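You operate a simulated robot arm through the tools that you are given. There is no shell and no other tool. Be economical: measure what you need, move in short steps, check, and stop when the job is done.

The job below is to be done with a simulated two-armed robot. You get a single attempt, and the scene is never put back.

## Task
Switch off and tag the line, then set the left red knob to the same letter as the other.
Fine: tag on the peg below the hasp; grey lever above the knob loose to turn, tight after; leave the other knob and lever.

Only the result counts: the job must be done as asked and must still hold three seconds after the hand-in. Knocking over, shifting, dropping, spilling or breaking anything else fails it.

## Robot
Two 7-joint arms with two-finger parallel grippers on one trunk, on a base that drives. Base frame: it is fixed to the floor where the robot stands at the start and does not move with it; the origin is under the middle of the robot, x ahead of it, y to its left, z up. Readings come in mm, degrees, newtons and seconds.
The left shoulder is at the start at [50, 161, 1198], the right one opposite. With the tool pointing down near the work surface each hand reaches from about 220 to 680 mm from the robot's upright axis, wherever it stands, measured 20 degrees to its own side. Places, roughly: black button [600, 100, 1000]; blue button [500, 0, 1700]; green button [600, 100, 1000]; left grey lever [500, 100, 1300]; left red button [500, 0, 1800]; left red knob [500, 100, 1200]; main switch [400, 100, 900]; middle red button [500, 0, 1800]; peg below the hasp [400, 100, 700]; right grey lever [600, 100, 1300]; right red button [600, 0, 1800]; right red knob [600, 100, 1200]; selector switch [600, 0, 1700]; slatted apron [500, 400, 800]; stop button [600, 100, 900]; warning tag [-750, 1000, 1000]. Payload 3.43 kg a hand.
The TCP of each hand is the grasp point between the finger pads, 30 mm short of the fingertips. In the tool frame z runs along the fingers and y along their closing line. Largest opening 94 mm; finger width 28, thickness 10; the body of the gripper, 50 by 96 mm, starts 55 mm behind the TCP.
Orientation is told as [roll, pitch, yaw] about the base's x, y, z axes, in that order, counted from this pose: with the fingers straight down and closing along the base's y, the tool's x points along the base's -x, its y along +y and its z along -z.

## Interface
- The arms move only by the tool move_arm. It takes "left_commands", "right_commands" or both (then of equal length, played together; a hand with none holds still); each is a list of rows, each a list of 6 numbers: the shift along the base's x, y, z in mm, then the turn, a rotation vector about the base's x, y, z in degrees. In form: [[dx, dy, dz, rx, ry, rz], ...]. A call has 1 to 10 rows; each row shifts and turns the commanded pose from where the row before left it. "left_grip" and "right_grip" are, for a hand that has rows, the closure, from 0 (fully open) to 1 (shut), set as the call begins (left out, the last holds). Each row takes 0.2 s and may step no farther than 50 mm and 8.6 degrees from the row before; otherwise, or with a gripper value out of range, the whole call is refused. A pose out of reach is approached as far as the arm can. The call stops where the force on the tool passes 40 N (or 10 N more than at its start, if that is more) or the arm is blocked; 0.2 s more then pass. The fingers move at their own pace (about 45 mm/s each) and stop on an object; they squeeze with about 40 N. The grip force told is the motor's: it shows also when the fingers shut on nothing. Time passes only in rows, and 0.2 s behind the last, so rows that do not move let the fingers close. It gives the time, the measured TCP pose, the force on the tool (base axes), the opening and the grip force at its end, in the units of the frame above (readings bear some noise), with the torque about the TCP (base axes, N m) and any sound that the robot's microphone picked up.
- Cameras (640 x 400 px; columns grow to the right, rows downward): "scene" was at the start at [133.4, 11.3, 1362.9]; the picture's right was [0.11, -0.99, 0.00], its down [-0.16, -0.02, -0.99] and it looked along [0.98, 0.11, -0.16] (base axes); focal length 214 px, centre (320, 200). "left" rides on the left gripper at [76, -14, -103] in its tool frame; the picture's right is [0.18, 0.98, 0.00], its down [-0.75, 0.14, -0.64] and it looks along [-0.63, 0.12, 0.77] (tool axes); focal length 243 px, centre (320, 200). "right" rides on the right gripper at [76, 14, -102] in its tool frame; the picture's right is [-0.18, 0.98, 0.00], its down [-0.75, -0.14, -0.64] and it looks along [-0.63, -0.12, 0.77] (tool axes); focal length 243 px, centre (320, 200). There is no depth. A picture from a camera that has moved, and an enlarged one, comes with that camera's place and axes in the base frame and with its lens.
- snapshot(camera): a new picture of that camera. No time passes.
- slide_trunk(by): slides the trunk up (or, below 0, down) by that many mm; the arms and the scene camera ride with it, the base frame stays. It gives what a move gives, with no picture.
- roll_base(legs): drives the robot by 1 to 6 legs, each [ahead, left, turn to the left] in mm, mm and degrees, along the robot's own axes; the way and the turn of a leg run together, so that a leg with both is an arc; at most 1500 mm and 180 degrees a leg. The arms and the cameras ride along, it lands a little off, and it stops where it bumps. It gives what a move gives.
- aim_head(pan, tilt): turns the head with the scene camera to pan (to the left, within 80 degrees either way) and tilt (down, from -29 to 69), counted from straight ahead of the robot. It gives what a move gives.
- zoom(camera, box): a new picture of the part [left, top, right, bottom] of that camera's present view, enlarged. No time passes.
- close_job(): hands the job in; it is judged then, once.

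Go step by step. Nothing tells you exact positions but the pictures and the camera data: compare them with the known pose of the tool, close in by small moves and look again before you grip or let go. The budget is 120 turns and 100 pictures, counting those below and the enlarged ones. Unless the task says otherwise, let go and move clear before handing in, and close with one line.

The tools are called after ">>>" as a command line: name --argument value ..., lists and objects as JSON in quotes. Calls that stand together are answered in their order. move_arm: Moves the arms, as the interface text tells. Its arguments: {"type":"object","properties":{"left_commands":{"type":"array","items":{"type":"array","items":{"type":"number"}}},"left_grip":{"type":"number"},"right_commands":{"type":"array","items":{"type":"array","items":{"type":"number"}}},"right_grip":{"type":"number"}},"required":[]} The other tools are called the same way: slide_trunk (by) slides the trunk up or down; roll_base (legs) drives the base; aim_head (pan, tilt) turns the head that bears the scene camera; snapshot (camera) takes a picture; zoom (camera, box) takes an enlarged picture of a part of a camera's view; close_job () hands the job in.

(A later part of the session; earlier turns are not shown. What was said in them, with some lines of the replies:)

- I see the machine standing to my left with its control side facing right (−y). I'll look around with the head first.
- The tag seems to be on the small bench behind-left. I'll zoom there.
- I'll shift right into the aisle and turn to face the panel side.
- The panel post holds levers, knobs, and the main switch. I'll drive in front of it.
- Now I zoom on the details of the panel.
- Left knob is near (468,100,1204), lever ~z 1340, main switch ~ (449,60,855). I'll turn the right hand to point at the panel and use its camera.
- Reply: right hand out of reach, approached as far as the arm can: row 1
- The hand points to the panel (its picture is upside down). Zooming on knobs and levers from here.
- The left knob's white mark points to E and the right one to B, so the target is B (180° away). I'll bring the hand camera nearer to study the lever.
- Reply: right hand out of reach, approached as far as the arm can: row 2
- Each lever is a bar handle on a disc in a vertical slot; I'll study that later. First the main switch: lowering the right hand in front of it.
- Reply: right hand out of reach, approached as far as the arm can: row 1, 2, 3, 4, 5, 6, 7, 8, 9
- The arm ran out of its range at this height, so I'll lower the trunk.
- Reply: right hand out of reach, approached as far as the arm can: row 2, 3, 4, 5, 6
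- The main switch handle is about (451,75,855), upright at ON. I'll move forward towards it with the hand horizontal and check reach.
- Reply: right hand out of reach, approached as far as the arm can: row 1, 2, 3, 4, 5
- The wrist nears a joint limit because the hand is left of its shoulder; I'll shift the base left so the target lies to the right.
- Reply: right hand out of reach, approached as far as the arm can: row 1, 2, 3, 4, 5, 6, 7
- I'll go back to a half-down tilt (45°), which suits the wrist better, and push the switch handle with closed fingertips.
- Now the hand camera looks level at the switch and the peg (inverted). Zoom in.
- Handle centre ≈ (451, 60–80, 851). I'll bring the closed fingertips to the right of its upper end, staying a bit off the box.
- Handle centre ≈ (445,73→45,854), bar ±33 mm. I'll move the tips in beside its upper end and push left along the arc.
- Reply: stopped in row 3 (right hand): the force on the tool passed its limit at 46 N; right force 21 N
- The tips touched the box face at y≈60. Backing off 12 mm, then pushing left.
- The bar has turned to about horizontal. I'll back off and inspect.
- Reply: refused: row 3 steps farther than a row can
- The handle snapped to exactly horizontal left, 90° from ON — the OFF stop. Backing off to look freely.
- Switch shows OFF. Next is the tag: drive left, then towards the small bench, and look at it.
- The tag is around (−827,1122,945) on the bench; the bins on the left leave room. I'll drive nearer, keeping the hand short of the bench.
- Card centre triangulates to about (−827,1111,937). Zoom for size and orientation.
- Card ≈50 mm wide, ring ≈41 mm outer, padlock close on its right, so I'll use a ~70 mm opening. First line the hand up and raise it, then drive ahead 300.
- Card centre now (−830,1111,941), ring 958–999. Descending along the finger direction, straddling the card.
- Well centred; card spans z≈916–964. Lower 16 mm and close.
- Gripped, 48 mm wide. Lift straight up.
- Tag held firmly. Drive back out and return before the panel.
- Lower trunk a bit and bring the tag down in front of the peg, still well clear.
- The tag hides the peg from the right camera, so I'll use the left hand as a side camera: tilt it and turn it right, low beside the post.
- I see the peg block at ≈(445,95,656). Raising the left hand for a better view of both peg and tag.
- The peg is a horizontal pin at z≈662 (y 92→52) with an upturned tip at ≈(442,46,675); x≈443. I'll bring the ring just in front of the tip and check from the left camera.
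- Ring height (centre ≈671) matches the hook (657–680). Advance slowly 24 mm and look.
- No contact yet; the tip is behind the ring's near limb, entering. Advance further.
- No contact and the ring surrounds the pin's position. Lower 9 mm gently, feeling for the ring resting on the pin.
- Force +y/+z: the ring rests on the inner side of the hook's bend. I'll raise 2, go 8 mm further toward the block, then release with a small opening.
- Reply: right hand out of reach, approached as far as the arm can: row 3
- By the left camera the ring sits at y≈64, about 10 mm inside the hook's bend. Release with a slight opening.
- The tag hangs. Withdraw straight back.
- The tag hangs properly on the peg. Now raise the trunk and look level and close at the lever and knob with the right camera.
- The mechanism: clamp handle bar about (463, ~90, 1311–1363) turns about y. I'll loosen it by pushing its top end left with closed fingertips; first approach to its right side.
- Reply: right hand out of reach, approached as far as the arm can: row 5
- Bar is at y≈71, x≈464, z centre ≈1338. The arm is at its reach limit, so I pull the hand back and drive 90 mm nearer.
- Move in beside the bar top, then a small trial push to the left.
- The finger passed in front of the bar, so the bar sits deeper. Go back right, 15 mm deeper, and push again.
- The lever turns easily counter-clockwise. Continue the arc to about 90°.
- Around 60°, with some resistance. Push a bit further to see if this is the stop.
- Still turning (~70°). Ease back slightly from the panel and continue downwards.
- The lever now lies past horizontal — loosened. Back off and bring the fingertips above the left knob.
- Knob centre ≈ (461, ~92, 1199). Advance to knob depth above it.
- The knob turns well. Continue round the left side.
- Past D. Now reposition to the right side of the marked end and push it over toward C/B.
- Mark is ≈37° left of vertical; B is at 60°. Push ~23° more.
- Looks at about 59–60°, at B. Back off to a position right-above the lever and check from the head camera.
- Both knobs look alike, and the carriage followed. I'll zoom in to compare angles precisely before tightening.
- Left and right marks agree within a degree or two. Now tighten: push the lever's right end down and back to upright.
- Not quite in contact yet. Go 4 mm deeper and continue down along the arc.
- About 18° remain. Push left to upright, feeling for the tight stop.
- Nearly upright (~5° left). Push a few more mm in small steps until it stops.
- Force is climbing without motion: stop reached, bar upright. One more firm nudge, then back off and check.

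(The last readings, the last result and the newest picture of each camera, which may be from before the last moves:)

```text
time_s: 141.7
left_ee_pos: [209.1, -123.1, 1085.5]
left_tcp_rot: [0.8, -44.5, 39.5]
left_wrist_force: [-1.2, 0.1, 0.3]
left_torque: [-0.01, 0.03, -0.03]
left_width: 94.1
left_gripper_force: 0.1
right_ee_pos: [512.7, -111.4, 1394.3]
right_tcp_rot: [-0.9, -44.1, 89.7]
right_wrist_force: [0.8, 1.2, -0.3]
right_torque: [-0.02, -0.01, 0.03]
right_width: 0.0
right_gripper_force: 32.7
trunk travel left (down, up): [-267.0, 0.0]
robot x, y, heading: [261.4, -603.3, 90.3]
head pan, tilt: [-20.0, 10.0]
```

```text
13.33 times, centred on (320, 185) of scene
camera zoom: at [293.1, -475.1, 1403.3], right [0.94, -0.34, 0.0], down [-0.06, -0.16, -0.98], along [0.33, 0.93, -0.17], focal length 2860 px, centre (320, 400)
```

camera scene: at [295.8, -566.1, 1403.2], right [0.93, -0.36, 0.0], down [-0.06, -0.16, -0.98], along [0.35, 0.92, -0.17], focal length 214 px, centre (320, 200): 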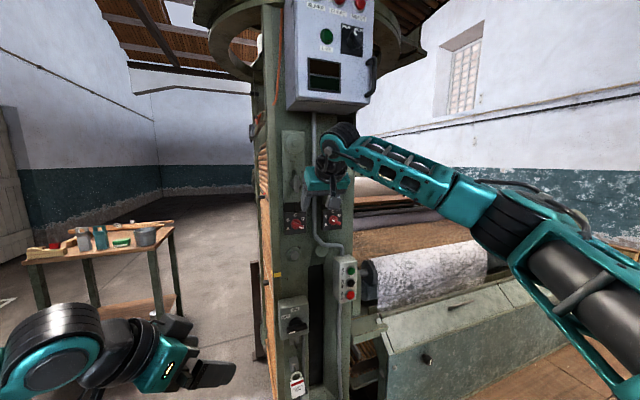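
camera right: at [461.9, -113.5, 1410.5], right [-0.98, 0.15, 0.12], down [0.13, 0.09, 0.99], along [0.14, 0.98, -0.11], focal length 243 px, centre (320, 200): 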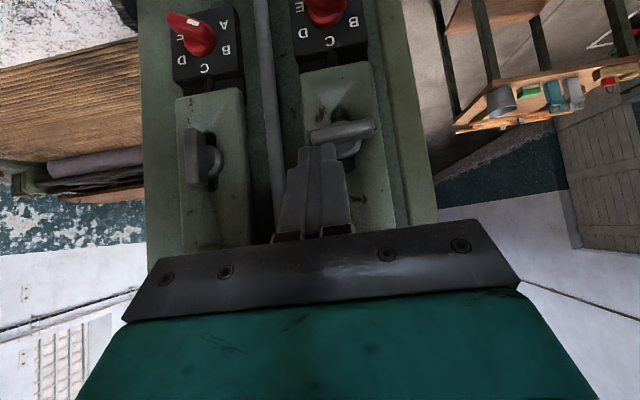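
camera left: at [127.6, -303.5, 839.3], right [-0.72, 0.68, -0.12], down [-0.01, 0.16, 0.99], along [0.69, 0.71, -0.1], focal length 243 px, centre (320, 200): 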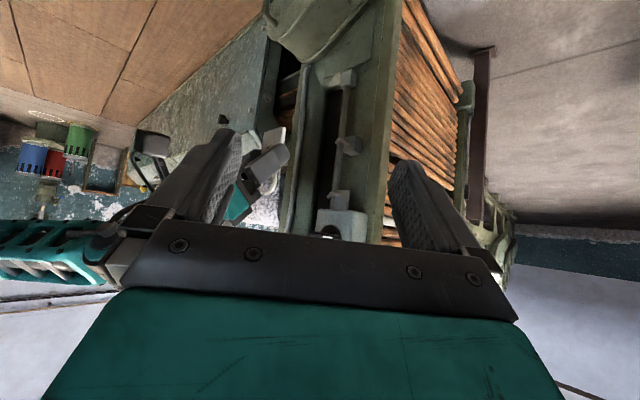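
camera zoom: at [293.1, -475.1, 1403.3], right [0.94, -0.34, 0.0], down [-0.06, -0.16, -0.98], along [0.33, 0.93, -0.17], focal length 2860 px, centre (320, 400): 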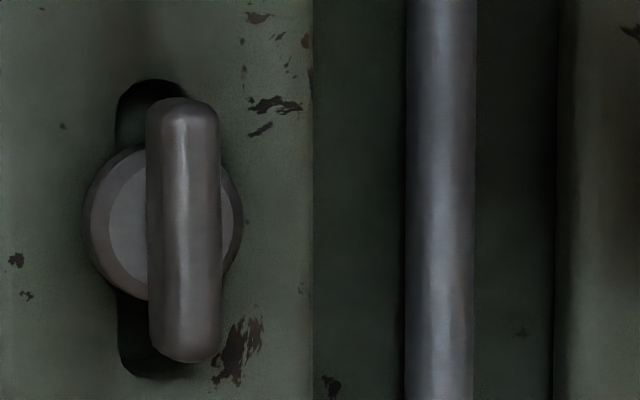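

The lever is upright at its stop. Final check of tag and switch.

>>> aim_head --pan -15 --tilt 40

>>> zoom --camera "scene" --box '[280, 60, 400, 260]'

```text
time_s: 142.7
left_ee_pos: [208.6, -123.0, 1086.3]
left_tcp_rot: [0.8, -44.4, 39.5]
left_wrist_force: [0.8, 0.3, 0.8]
left_torque: [-0.01, 0.0, 0.0]
left_width: 94.0
left_gripper_force: 0.1
right_ee_pos: [513.4, -110.2, 1394.4]
right_tcp_rot: [-0.9, -44.2, 89.6]
right_wrist_force: [-0.2, 0.5, 0.5]
right_torque: [0.0, -0.01, 0.01]
right_width: 0.1
right_gripper_force: 33.1
trunk travel left (down, up): [-267.0, 0.0]
robot x, y, heading: [259.1, -603.6, 90.4]
head pan, tilt: [-15.0, 40.0]
```

```text
2.00 times, centred on (340, 160) of scene
camera zoom: at [284.3, -481.0, 1355.7], right [0.97, -0.26, 0.0], down [-0.16, -0.62, -0.77], along [0.2, 0.74, -0.64], focal length 429 px, centre (280, 280)
```

zoom: 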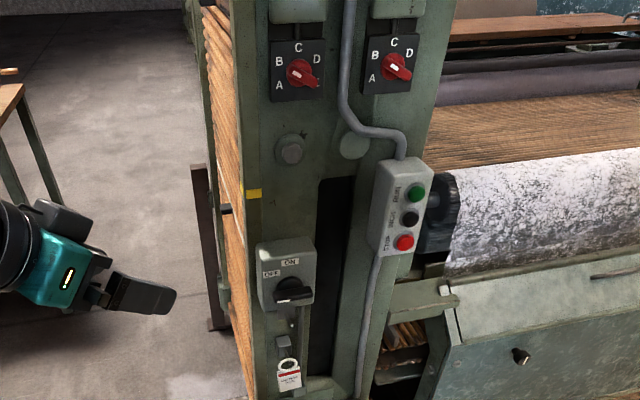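

Main switch is off, the tag hangs on its peg, the left knob is at B like the right one, and the lever is tight. Hands are clear, so I'm handing in.

>>> close_job

```text
The job is handed in.
```

I switched the line off at the main switch and hung the warning tag on the peg below the hasp. Then I loosened the left lever, turned the left red knob from E to B to match the right one, and pushed the lever back until it stopped upright. The right knob and lever were left alone; the job is handed in, but no verdict has come back.
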